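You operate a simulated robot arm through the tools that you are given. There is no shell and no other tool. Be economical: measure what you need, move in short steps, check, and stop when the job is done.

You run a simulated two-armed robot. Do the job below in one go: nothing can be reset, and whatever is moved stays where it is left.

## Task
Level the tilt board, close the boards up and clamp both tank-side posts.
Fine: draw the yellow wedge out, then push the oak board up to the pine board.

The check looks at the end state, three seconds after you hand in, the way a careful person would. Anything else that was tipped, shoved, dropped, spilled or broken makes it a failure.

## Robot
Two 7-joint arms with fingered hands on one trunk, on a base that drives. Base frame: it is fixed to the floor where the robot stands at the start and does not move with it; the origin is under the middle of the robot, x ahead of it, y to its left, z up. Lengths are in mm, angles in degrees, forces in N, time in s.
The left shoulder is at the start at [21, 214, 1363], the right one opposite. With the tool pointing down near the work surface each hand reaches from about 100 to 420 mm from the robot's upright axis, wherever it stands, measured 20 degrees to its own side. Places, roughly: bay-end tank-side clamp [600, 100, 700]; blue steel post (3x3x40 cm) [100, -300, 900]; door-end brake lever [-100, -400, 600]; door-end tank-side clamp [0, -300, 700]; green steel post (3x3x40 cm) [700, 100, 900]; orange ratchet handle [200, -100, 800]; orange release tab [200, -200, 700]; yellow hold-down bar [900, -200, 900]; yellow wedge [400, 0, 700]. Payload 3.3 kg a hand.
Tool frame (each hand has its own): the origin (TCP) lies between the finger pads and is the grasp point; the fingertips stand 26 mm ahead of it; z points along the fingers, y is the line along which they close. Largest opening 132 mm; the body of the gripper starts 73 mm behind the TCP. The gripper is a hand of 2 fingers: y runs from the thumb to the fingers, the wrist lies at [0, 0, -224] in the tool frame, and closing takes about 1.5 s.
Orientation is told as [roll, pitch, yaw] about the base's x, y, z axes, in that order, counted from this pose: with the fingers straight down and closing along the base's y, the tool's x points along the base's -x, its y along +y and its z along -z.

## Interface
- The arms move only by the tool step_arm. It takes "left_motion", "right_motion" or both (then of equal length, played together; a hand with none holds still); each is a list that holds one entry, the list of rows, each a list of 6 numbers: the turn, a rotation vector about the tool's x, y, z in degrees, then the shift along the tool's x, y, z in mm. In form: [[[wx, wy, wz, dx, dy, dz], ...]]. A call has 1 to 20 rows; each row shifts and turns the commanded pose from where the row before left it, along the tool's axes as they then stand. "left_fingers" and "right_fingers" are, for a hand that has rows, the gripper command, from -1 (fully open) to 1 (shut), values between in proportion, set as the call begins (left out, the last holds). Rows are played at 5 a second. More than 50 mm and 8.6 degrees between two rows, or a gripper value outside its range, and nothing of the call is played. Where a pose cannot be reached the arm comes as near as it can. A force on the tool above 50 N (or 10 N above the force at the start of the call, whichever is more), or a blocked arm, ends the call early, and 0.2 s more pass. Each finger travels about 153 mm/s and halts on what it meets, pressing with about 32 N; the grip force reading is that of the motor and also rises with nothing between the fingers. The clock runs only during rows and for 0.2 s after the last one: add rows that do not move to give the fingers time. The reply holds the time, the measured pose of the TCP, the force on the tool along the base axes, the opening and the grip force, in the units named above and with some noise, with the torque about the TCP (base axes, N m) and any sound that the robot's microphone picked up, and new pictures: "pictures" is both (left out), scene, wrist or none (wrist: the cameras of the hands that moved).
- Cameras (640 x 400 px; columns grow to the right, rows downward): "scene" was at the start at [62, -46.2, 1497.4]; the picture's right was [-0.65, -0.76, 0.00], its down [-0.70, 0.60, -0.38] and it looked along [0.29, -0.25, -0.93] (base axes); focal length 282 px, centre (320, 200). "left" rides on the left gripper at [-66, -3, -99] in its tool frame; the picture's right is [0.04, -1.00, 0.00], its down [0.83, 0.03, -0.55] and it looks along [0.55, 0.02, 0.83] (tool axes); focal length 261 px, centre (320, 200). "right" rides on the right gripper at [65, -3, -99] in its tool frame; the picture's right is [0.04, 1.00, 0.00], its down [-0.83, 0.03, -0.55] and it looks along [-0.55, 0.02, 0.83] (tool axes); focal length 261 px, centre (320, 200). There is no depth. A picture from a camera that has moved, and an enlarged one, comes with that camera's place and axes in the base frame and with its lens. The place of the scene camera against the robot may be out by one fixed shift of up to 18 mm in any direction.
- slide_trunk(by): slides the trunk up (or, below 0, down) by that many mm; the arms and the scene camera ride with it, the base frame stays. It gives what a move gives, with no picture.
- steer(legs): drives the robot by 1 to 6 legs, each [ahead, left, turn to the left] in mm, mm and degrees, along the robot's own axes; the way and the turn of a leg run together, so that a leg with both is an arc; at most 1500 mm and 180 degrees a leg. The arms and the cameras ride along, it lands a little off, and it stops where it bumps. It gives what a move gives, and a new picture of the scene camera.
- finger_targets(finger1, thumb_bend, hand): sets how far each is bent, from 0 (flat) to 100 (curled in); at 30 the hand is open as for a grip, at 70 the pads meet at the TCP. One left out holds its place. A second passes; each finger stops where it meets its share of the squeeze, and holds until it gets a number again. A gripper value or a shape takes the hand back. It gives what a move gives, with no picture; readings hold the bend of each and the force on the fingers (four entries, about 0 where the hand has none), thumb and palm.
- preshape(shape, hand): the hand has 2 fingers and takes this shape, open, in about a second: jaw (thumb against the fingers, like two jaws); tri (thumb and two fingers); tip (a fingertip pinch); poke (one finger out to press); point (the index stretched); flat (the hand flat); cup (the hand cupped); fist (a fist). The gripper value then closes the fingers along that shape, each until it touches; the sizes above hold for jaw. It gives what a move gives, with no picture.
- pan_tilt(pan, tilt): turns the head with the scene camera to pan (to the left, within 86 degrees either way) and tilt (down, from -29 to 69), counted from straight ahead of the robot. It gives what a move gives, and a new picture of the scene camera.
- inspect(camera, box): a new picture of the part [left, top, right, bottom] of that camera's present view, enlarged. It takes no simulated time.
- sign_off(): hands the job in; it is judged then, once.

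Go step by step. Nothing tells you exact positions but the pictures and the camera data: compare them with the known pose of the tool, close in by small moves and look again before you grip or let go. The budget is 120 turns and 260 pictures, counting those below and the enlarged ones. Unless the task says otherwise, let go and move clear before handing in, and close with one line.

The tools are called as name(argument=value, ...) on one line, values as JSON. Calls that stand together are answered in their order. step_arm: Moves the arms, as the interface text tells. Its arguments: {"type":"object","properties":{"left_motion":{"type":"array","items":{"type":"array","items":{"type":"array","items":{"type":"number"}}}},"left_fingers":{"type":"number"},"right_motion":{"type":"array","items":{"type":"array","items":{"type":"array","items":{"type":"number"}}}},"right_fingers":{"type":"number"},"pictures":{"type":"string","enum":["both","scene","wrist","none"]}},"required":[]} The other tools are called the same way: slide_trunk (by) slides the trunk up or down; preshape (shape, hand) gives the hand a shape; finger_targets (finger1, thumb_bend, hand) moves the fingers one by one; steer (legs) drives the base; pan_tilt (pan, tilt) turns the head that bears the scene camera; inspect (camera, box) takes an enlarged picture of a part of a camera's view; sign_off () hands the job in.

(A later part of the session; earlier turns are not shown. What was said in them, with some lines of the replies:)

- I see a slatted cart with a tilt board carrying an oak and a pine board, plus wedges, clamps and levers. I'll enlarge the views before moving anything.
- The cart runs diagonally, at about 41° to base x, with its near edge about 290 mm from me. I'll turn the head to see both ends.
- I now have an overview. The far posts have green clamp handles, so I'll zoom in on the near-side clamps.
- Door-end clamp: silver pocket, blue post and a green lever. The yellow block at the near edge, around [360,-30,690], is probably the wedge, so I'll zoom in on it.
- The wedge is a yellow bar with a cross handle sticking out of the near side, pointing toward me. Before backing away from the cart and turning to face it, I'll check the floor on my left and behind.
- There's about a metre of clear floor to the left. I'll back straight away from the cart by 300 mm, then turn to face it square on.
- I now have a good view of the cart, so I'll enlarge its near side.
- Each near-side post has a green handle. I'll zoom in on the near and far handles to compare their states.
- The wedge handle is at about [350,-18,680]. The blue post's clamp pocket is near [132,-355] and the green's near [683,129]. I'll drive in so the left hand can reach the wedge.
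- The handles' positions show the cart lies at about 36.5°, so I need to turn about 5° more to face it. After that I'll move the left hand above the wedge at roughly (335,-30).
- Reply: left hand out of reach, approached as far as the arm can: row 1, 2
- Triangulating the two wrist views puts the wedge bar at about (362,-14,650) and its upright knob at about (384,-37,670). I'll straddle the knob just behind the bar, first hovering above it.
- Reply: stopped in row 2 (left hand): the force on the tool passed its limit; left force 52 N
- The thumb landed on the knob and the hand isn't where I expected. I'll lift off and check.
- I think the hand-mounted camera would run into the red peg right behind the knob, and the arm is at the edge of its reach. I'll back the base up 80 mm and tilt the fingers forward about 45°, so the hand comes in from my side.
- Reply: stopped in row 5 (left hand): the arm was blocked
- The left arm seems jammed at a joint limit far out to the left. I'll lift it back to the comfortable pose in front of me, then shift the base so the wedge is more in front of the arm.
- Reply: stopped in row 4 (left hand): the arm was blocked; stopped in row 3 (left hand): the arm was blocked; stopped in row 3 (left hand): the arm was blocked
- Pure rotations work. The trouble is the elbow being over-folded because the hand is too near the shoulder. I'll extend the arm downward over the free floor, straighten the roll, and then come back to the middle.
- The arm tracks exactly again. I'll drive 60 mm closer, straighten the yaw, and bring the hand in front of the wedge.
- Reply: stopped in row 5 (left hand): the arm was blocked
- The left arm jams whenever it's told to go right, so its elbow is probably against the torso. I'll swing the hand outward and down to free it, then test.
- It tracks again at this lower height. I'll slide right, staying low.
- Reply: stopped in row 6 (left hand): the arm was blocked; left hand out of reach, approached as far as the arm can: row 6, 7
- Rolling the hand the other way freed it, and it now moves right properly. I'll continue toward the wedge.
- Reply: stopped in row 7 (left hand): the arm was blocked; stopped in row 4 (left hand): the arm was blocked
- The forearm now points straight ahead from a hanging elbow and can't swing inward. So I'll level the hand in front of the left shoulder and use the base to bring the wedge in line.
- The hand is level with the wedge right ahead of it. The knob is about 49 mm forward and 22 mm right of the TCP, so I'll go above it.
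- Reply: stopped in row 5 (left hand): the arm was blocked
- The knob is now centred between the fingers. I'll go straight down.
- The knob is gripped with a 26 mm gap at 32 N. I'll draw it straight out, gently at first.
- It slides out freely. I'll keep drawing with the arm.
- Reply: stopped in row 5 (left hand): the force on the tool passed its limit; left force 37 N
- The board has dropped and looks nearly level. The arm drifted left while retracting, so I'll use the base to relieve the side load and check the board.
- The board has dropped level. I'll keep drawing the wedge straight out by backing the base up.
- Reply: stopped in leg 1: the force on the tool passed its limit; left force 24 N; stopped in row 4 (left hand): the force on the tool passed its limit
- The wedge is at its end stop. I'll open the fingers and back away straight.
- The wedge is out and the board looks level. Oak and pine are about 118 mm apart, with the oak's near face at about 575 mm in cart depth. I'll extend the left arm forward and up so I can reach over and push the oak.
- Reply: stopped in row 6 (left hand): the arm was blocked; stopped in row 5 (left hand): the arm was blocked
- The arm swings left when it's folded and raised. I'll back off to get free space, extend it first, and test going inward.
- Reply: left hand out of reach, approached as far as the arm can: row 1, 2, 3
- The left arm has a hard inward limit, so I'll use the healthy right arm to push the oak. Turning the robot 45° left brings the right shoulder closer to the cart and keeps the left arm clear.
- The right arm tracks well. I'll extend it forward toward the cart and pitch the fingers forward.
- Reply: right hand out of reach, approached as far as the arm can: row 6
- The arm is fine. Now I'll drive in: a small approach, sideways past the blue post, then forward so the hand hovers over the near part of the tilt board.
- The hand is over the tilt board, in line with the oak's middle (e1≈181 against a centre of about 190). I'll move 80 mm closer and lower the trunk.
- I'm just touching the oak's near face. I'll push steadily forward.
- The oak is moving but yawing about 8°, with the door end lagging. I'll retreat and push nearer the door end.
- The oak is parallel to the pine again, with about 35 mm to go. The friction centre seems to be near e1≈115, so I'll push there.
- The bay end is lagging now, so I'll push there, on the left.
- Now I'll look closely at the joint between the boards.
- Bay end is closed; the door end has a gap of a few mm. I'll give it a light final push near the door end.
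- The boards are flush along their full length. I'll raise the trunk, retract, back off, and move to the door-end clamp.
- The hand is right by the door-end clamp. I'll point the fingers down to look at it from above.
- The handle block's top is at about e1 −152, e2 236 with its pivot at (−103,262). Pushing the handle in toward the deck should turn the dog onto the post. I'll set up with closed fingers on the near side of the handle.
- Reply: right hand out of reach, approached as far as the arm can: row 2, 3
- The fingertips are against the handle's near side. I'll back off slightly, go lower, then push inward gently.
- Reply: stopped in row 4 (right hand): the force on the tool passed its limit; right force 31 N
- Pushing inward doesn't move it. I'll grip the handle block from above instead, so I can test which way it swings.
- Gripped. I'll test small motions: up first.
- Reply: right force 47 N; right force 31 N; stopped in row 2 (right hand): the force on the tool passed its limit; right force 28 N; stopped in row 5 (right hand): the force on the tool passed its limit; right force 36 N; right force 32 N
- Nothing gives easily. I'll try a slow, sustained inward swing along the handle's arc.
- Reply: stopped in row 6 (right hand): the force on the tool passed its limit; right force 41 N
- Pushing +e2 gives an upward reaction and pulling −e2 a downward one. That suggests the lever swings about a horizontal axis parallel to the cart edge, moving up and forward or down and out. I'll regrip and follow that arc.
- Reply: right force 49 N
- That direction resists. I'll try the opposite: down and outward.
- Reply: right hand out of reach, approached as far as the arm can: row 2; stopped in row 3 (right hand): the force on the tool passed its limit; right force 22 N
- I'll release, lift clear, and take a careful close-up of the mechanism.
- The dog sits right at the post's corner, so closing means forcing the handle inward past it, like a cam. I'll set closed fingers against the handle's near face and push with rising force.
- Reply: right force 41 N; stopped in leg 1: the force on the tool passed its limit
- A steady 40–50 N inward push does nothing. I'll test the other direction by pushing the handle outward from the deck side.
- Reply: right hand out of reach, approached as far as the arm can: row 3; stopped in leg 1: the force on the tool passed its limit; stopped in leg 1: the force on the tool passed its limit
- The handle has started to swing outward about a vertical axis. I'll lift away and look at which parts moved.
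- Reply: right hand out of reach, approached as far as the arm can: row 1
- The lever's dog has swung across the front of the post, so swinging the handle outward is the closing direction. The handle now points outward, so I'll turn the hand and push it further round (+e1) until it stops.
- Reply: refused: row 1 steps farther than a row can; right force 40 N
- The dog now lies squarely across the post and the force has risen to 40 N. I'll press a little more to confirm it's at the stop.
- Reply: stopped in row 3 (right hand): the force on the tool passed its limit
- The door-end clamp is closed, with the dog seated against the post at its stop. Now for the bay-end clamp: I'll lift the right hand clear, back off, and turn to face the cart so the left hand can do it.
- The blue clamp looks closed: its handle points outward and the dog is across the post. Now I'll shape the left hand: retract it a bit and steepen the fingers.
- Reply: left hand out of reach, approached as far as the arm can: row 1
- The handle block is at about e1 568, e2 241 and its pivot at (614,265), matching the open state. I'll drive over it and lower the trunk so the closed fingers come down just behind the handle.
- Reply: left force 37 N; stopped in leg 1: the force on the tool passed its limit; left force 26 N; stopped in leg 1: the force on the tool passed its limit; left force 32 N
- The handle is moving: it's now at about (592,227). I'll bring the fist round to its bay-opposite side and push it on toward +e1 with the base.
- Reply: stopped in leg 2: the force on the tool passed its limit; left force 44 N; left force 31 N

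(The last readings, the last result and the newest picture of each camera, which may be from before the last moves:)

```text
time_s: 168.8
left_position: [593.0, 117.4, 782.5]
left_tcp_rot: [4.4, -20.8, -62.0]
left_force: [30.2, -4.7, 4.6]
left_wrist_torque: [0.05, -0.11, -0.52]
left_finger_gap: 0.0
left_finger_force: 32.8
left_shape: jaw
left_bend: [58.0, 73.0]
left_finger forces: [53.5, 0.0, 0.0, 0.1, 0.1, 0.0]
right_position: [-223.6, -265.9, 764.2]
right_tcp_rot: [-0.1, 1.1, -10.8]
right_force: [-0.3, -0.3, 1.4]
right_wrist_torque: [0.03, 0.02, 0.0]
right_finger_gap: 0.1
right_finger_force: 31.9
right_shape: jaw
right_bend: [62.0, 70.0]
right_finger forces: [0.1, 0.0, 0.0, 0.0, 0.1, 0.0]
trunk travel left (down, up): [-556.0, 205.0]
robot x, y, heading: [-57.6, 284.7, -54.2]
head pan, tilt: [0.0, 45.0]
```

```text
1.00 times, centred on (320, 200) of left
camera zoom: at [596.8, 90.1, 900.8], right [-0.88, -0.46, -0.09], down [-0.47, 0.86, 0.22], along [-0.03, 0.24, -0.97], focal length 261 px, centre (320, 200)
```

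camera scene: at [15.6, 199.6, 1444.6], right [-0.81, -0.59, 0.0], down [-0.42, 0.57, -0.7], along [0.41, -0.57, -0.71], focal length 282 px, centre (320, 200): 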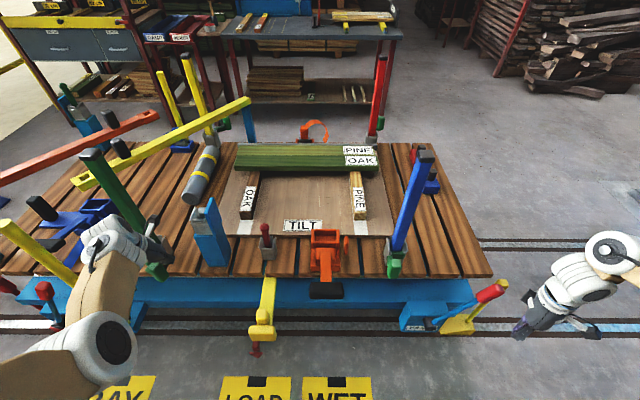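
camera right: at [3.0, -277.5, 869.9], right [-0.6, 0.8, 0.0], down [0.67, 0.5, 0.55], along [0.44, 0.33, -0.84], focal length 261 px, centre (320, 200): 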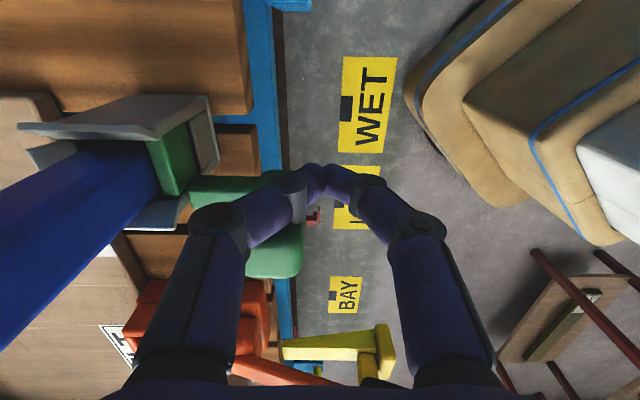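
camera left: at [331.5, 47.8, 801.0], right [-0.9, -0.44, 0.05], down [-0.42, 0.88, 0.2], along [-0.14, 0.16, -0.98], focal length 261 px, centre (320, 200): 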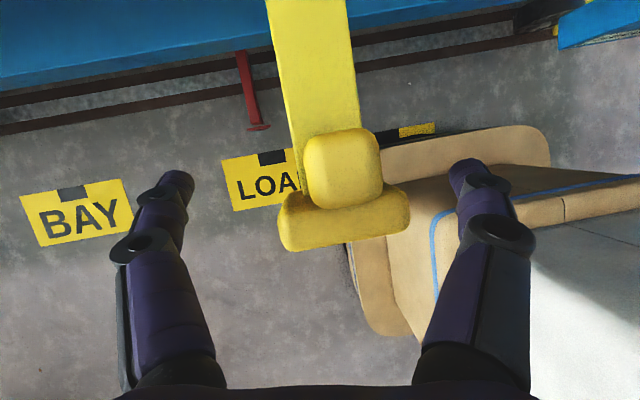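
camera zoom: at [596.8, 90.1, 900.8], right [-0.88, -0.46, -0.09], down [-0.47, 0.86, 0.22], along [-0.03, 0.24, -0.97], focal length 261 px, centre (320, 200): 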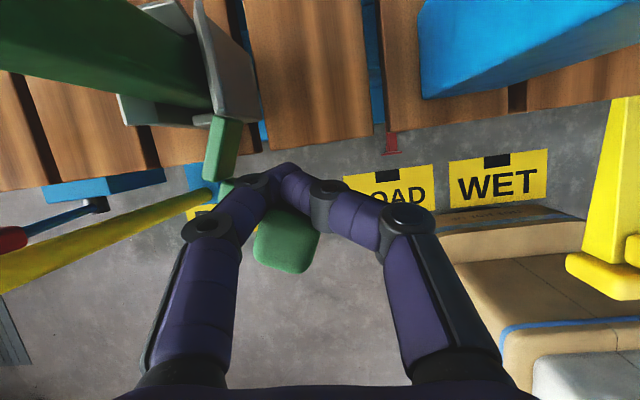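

The handle is caged in the V of my fingers and followed them back. I can use that: I'll drag it along the arc by driving left and slightly back.

steer(legs=[[-8, 44, 0]])

steer(legs=[[-14, 30, 0]])

inspect(camera="left", box=[0, 0, 640, 400])

```text
time_s: 170.3
left_position: [620.2, 141.4, 785.0]
left_tcp_rot: [4.2, -21.2, -63.0]
left_force: [4.4, -8.2, -5.6]
left_wrist_torque: [-0.1, 0.1, -0.19]
left_finger_gap: 0.0
left_finger_force: 31.9
left_shape: jaw
left_bend: [57.0, 72.0]
left_finger forces: [3.0, 0.0, 0.0, 0.0, 0.1, 0.1]
right_position: [-195.1, -232.8, 763.2]
right_tcp_rot: [-0.2, 1.1, -10.9]
right_force: [-0.3, 0.0, 0.0]
right_wrist_torque: [0.01, -0.01, 0.0]
right_finger_gap: 0.0
right_finger_force: 32.0
right_shape: jaw
right_bend: [62.0, 70.0]
right_finger forces: [0.0, 0.1, 0.0, 0.0, 0.0, 0.0]
trunk travel left (down, up): [-556.0, 205.0]
robot x, y, heading: [-24.2, 319.5, -54.2]
head pan, tilt: [0.0, 45.0]
stopped in leg 1: the force on the tool passed its limit (the readings are from after the stop); the commanded pose is now the measured one
camera scene: at [41.2, 233.3, 1437.1], right [-0.81, -0.59, 0.0], down [-0.42, 0.57, -0.71], along [0.42, -0.57, -0.71], focal length 282 px, centre (320, 200)
```

scene: 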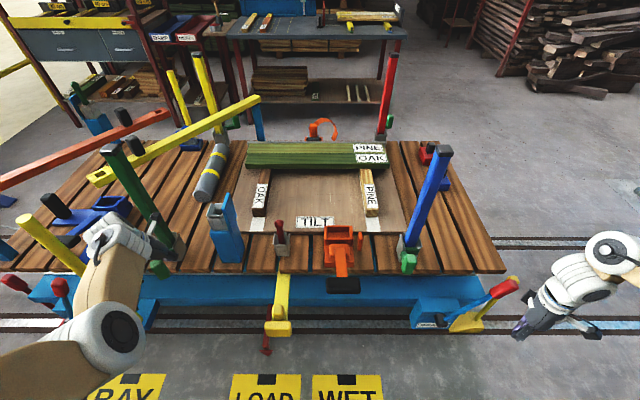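

```text
time_s: 171.2
left_position: [629.4, 148.3, 788.8]
left_tcp_rot: [4.4, -21.9, -64.4]
left_force: [6.5, -12.6, -11.0]
left_wrist_torque: [-0.21, 0.02, -0.17]
left_finger_gap: 0.0
left_finger_force: 32.0
left_shape: jaw
left_bend: [56.0, 69.0]
left_finger forces: [1.3, 0.0, 0.0, 0.0, 0.0, 0.0]
right_position: [-183.6, -213.7, 762.9]
right_tcp_rot: [-0.1, 1.2, -11.1]
right_force: [-0.6, -0.5, 0.8]
right_wrist_torque: [-0.04, -0.02, 0.0]
right_finger_gap: 0.1
right_finger_force: 32.2
right_shape: jaw
right_bend: [62.0, 70.0]
right_finger forces: [0.1, 0.0, 0.0, 0.0, 0.1, 0.0]
trunk travel left (down, up): [-556.0, 205.0]
robot x, y, heading: [-11.8, 339.4, -54.1]
head pan, tilt: [0.0, 45.0]
stopped in leg 1: the force on the tool passed its limit (the readings are from after the stop); the commanded pose is now the measured one
camera scene: at [53.2, 252.3, 1437.0], right [-0.81, -0.59, 0.0], down [-0.42, 0.57, -0.71], along [0.41, -0.57, -0.71], focal length 282 px, centre (320, 200)
```

scene: 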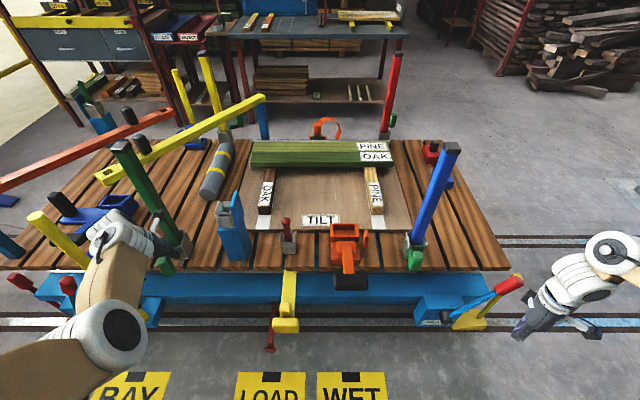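

```text
1.00 times, centred on (320, 200) of left
camera zoom: at [631.0, 124.1, 907.0], right [-0.9, -0.42, -0.09], down [-0.43, 0.88, 0.2], along [-0.01, 0.22, -0.98], focal length 261 px, centre (320, 200)
```

zoom: 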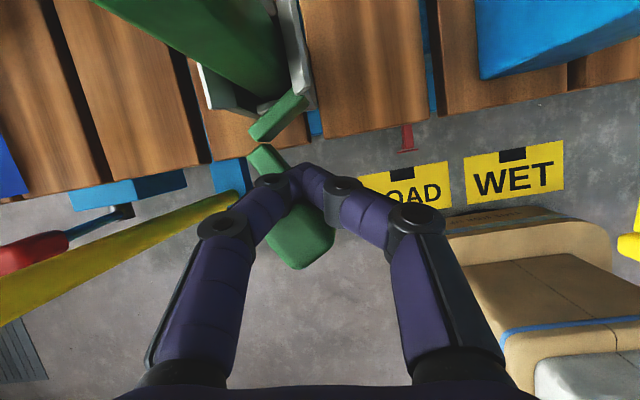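

It's turning; the dog is swinging across. I'll lower a little and continue.

slide_trunk(by=-16)

steer(legs=[[-8, 30, 0]])

steer(legs=[[-4, 30, 0]])

inspect(camera="left", box=[0, 0, 640, 400])

```text
time_s: 171.8
left_position: [629.9, 148.5, 777.1]
left_tcp_rot: [4.6, -22.1, -64.4]
left_force: [7.0, -17.4, 14.3]
left_wrist_torque: [-0.1, -0.19, -0.19]
left_finger_gap: 0.0
left_finger_force: 31.9
left_shape: jaw
left_bend: [57.0, 69.0]
left_finger forces: [3.6, 0.0, 0.0, 0.0, 0.1, 0.0]
right_position: [-187.2, -213.8, 746.8]
right_tcp_rot: [0.0, 1.2, -11.1]
right_force: [0.9, 1.4, -0.7]
right_wrist_torque: [-0.01, -0.01, 0.0]
right_finger_gap: 0.0
right_finger_force: 32.0
right_shape: jaw
right_bend: [62.0, 70.0]
right_finger forces: [0.1, 0.0, 0.0, 0.0, 0.1, 0.1]
trunk travel left (down, up): [-540.0, 221.0]
robot x, y, heading: [-12.0, 341.0, -54.0]
head pan, tilt: [0.0, 45.0]
```

```text
time_s: 172.7
left_position: [638.4, 151.8, 778.9]
left_tcp_rot: [4.4, -22.6, -65.9]
left_force: [3.0, -11.4, -5.8]
left_wrist_torque: [-0.12, 0.07, -0.11]
left_finger_gap: 0.1
left_finger_force: 31.9
left_shape: jaw
left_bend: [57.0, 72.0]
left_finger forces: [3.6, 0.1, 0.1, 0.1, 0.1, 0.0]
right_position: [-174.2, -196.9, 747.1]
right_tcp_rot: [-0.2, 1.2, -11.3]
right_force: [0.0, -0.4, 0.2]
right_wrist_torque: [-0.01, -0.01, -0.02]
right_finger_gap: 0.0
right_finger_force: 31.3
right_shape: jaw
right_bend: [62.0, 70.0]
right_finger forces: [0.1, 0.0, 0.0, 0.1, 0.1, 0.0]
trunk travel left (down, up): [-540.0, 221.0]
robot x, y, heading: [-1.5, 353.4, -54.1]
head pan, tilt: [0.0, 45.0]
stopped in leg 1: the force on the tool passed its limit (the readings are from after the stop); the commanded pose is now the measured one
camera scene: at [65.1, 267.2, 1421.0], right [-0.81, -0.59, 0.0], down [-0.41, 0.57, -0.71], along [0.41, -0.57, -0.71], focal length 282 px, centre (320, 200)
```

scene: 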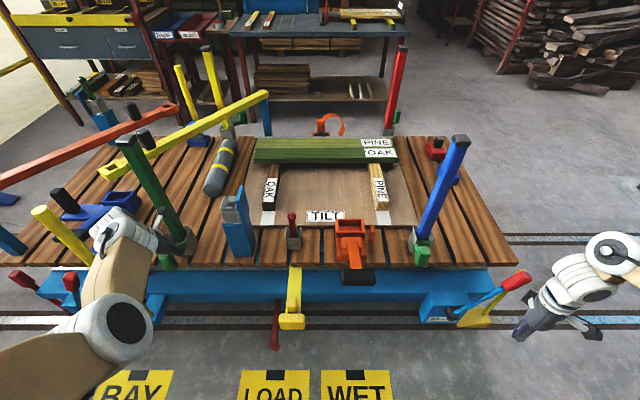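

```text
time_s: 173.6
left_position: [648.1, 155.6, 780.9]
left_tcp_rot: [4.0, -23.3, -67.5]
left_force: [1.8, -10.3, -6.8]
left_wrist_torque: [-0.1, 0.05, -0.02]
left_finger_gap: 0.0
left_finger_force: 32.1
left_shape: jaw
left_bend: [56.0, 72.0]
left_finger forces: [1.8, 0.0, 0.0, 0.1, 0.0, 0.0]
right_position: [-160.4, -182.4, 747.2]
right_tcp_rot: [-0.1, 1.2, -11.5]
right_force: [0.1, 0.7, -0.3]
right_wrist_torque: [0.0, 0.02, 0.0]
right_finger_gap: 0.1
right_finger_force: 31.2
right_shape: jaw
right_bend: [62.0, 70.0]
right_finger forces: [0.1, 0.0, 0.0, 0.1, 0.0, 0.0]
trunk travel left (down, up): [-540.0, 221.0]
robot x, y, heading: [15.7, 366.7, -54.4]
head pan, tilt: [0.0, 45.0]
stopped in leg 1: the force on the tool passed its limit (the readings are from after the stop); the commanded pose is now the measured one
camera scene: at [81.1, 281.7, 1421.1], right [-0.81, -0.58, 0.0], down [-0.41, 0.58, -0.71], along [0.41, -0.57, -0.71], focal length 282 px, centre (320, 200)
```

scene: 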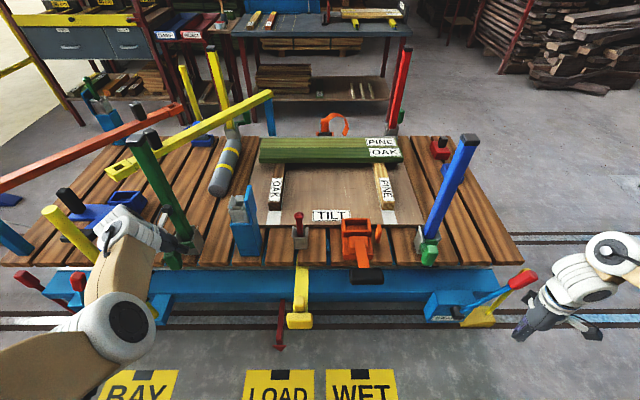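

```text
1.00 times, centred on (320, 200) of left
camera zoom: at [648.1, 132.4, 899.6], right [-0.92, -0.37, -0.08], down [-0.38, 0.91, 0.18], along [0.01, 0.2, -0.98], focal length 261 px, centre (320, 200)
```

zoom: 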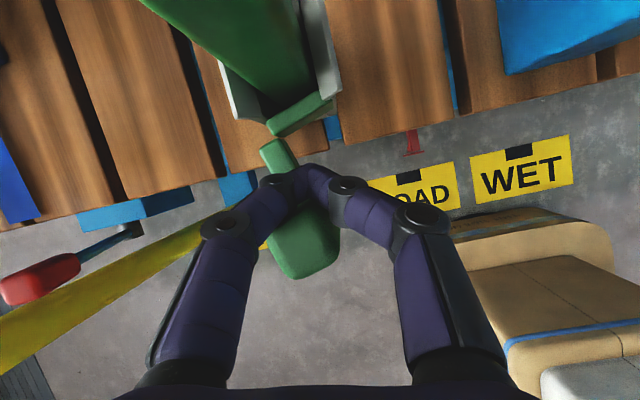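

The handle is now past pointing outward, with about 10–15° left until the dog is square. One more small push; the yellow brake post is near my wrist, so only a short move.

steer(legs=[[2, 16, 0]])

inspect(camera="left", box=[140, 0, 440, 300])

inspect(camera="scene", box=[20, 130, 260, 320])

```text
time_s: 174.3
left_position: [661.4, 157.0, 781.3]
left_tcp_rot: [4.1, -23.4, -67.9]
left_force: [-7.5, -45.8, -2.6]
left_wrist_torque: [-0.03, 0.16, -0.44]
left_finger_gap: 0.0
left_finger_force: 31.8
left_shape: jaw
left_bend: [56.0, 73.0]
left_finger forces: [19.4, 0.0, 0.0, 0.0, 0.0, 0.0]
right_position: [-145.9, -176.2, 745.7]
right_tcp_rot: [0.0, 1.1, -11.5]
right_force: [0.3, 0.0, -0.6]
right_wrist_torque: [-0.02, 0.01, 0.01]
right_finger_gap: 0.0
right_finger_force: 32.3
right_shape: jaw
right_bend: [62.0, 70.0]
right_finger forces: [0.0, 0.1, 0.1, 0.0, 0.0, 0.0]
trunk travel left (down, up): [-540.0, 221.0]
robot x, y, heading: [33.5, 376.7, -54.6]
head pan, tilt: [0.0, 45.0]
camera scene: at [94.7, 285.9, 1420.9], right [-0.81, -0.58, 0.0], down [-0.41, 0.58, -0.7], along [0.41, -0.57, -0.71], focal length 282 px, centre (320, 200)
```

scene: 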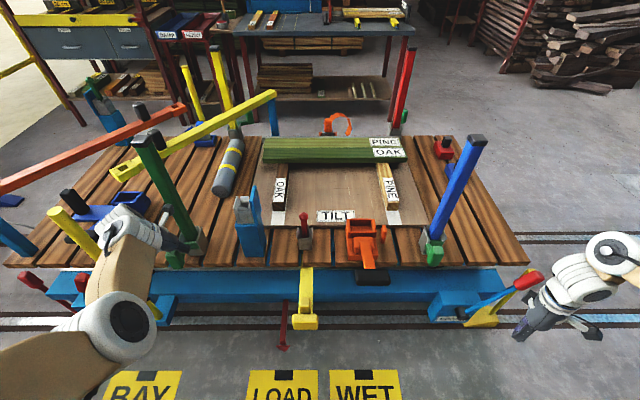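

```text
1.33 times, centred on (290, 150) of left
camera zoom: at [660.2, 134.9, 900.6], right [-0.93, -0.37, -0.08], down [-0.38, 0.91, 0.18], along [0.01, 0.2, -0.98], focal length 348 px, centre (360, 267)
```

zoom: 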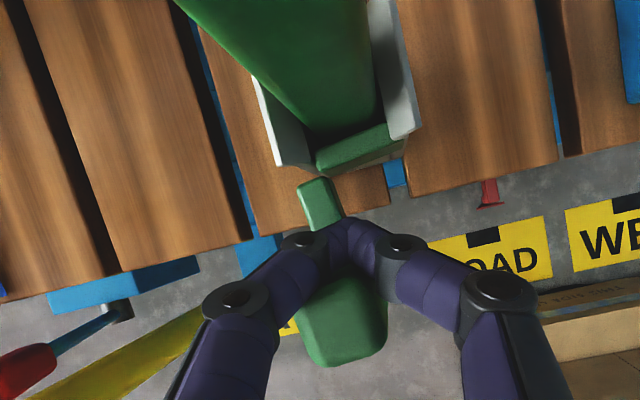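

```text
2.11 times, centred on (140, 225) of scene
camera zoom: at [94.7, 285.9, 1420.9], right [-0.81, -0.58, 0.0], down [-0.41, 0.58, -0.7], along [0.41, -0.57, -0.71], focal length 593 px, centre (699, 147)
```

zoom: 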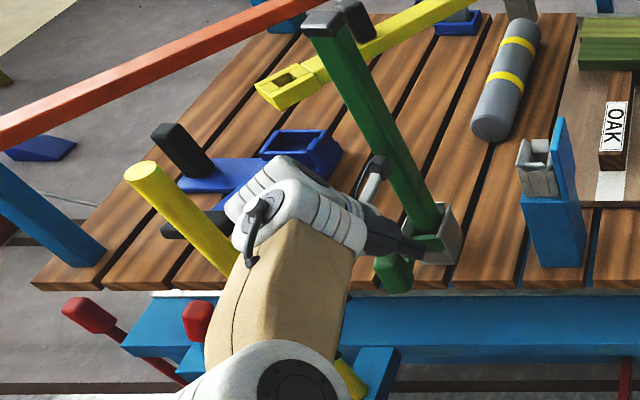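

The dog is nearly square on the post. I'll give a last gentle push with the arm alone.

step_arm(left_motion=[[[0, 0, 0, 0, 3, 0], [0, 0, 0, 0, 3, 0], [0, 0, 0, 0, 3, 0], [0, 0, 0, 0, 3, 0], [0, 0, 0, 0, 0, 0]]], pictures="none")

inspect(camera="left", box=[180, 0, 420, 200])

```text
time_s: 175.5
left_position: [668.1, 155.6, 783.9]
left_tcp_rot: [3.8, -23.6, -68.4]
left_force: [-13.1, -41.5, -6.4]
left_wrist_torque: [0.01, 0.13, -0.45]
left_finger_gap: 0.3
left_finger_force: 32.4
left_shape: jaw
left_bend: [56.0, 73.0]
left_finger forces: [19.9, 0.0, 0.0, 0.0, 0.0, 0.1]
right_position: [-146.8, -176.4, 744.5]
right_tcp_rot: [0.1, 1.2, -11.5]
right_force: [-0.1, -0.2, -0.4]
right_wrist_torque: [0.01, 0.01, -0.04]
right_finger_gap: 0.0
right_finger_force: 31.9
right_shape: jaw
right_bend: [62.0, 70.0]
right_finger forces: [0.0, 0.1, 0.1, 0.0, 0.0, 0.0]
trunk travel left (down, up): [-540.0, 221.0]
robot x, y, heading: [31.3, 374.0, -54.3]
head pan, tilt: [0.0, 45.0]
```

```text
2.00 times, centred on (300, 100) of left
camera zoom: at [667.0, 135.1, 902.0], right [-0.93, -0.36, -0.08], down [-0.37, 0.91, 0.18], along [0.01, 0.19, -0.98], focal length 521 px, centre (360, 400)
```

zoom: 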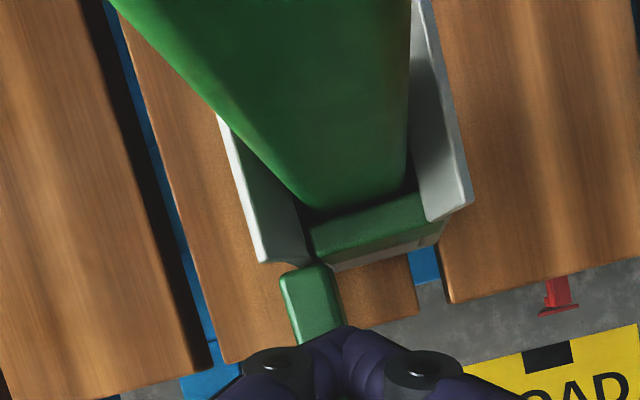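

step_arm(left_motion=[[[0, 0, 0, 0, 3, 0], [0, 0, 0, 0, 3, 0], [0, 0, 0, 0, 3, 0], [0, 0, 0, 0, 0, 0]]], pictures="none")

inspect(camera="left", box=[180, 0, 420, 200])

```text
time_s: 176.6
left_position: [669.8, 155.7, 784.4]
left_tcp_rot: [3.2, -23.8, -69.0]
left_force: [-7.2, -19.2, -0.6]
left_wrist_torque: [0.0, -0.04, -0.06]
left_finger_gap: 0.0
left_finger_force: 32.0
left_shape: jaw
left_bend: [55.0, 73.0]
left_finger forces: [5.5, 0.0, 0.0, 0.0, 0.0, 0.1]
right_position: [-147.4, -174.2, 748.2]
right_tcp_rot: [-0.1, 1.2, -11.7]
right_force: [-0.1, 1.0, 0.5]
right_wrist_torque: [-0.03, 0.0, 0.0]
right_finger_gap: 0.0
right_finger_force: 32.3
right_shape: jaw
right_bend: [62.0, 70.0]
right_finger forces: [0.0, 0.0, 0.0, 0.0, 0.0, 0.0]
trunk travel left (down, up): [-540.0, 221.0]
robot x, y, heading: [33.6, 375.0, -54.7]
head pan, tilt: [0.0, 45.0]
stopped in row 4 (left hand): the force on the tool passed its limit (the readings are from after the stop); the commanded pose is now the measured one
```

```text
2.00 times, centred on (300, 100) of left
camera zoom: at [670.2, 135.7, 902.5], right [-0.94, -0.34, -0.07], down [-0.35, 0.92, 0.17], along [0.0, 0.18, -0.98], focal length 521 px, centre (360, 400)
```

zoom: 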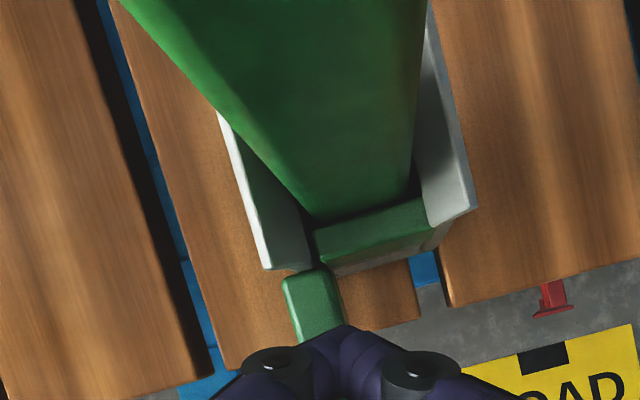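

Hard stop: the bay-end clamp is closed. I'll lift straight up, back away, and check everything.

slide_trunk(by=130)

steer(legs=[[-230, 0, 0]])

inspect(camera="scene", box=[100, 120, 300, 280])

inspect(camera="scene", box=[260, 120, 500, 300])

```text
time_s: 178.2
left_position: [672.6, 159.6, 914.0]
left_tcp_rot: [3.4, -23.7, -68.5]
left_force: [-0.5, 0.5, -0.4]
left_wrist_torque: [0.0, -0.01, 0.0]
left_finger_gap: 0.1
left_finger_force: 32.0
left_shape: jaw
left_bend: [56.0, 72.0]
left_finger forces: [0.0, 0.0, 0.0, 0.1, 0.0, 0.1]
right_position: [-146.1, -174.3, 877.0]
right_tcp_rot: [-0.1, 1.2, -11.5]
right_force: [0.8, 0.0, 0.5]
right_wrist_torque: [0.02, -0.01, 0.0]
right_finger_gap: 0.0
right_finger_force: 32.4
right_shape: jaw
right_bend: [62.0, 70.0]
right_finger forces: [0.0, 0.0, 0.1, 0.0, 0.0, 0.0]
trunk travel left (down, up): [-670.0, 91.0]
robot x, y, heading: [30.5, 377.3, -54.3]
head pan, tilt: [0.0, 45.0]
```

```text
time_s: 179.9
left_position: [537.2, 349.6, 913.8]
left_tcp_rot: [3.4, -23.8, -68.6]
left_force: [-0.3, 0.1, 0.3]
left_wrist_torque: [-0.03, -0.02, -0.01]
left_finger_gap: 0.0
left_finger_force: 31.8
left_shape: jaw
left_bend: [56.0, 72.0]
left_finger forces: [0.0, 0.1, 0.1, 0.0, 0.0, 0.0]
right_position: [-281.5, 14.8, 876.8]
right_tcp_rot: [-0.2, 1.2, -11.6]
right_force: [-0.2, 0.8, 0.3]
right_wrist_torque: [-0.02, 0.0, 0.0]
right_finger_gap: 0.2
right_finger_force: 31.9
right_shape: jaw
right_bend: [62.0, 70.0]
right_finger forces: [0.0, 0.0, 0.1, 0.1, 0.1, 0.0]
trunk travel left (down, up): [-670.0, 91.0]
robot x, y, heading: [-103.9, 567.1, -54.4]
head pan, tilt: [0.0, 45.0]
camera scene: at [-43.9, 483.1, 1551.3], right [-0.81, -0.58, 0.0], down [-0.41, 0.57, -0.71], along [0.41, -0.58, -0.71], focal length 282 px, centre (320, 200)
```

scene: 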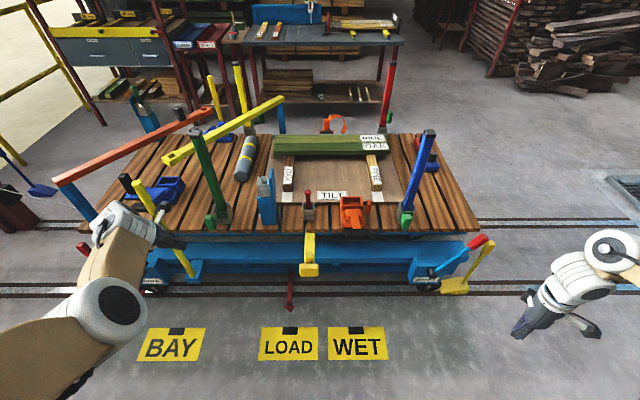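

```text
2.50 times, centred on (200, 200) of scene
camera zoom: at [-43.9, 483.1, 1551.3], right [-0.81, -0.58, 0.0], down [-0.41, 0.57, -0.71], along [0.41, -0.58, -0.71], focal length 704 px, centre (620, 200)
```

zoom: 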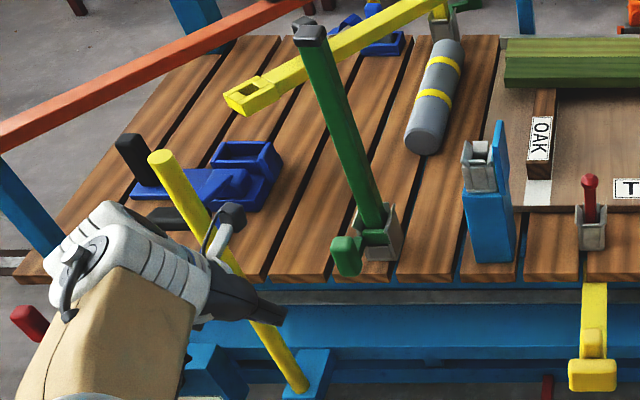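

```text
2.22 times, centred on (380, 210) of scene
camera zoom: at [-43.9, 483.1, 1551.3], right [-0.81, -0.58, 0.0], down [-0.41, 0.57, -0.71], along [0.41, -0.58, -0.71], focal length 626 px, centre (187, 178)
```

zoom: 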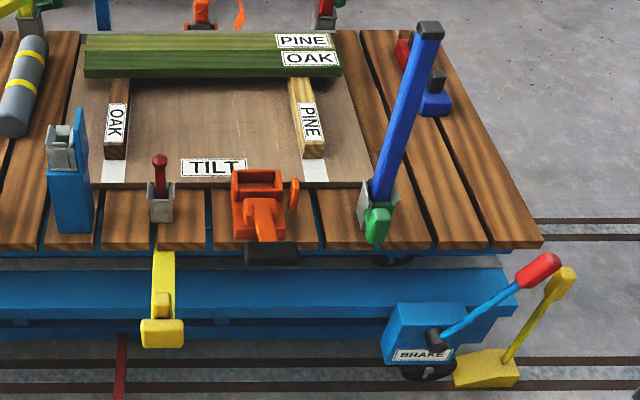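

The wedge is out and the tilt board is level. The oak is flush with the pine, both tank-side clamps are closed, and both hands are clear, so I'm handing in.

sign_off()

```text
The job is handed in.
```

I drew the yellow wedge out to its stop and the tilt board came down level. The oak board is pushed flush against the pine. Both tank-side post clamps are closed, and both hands are clear.
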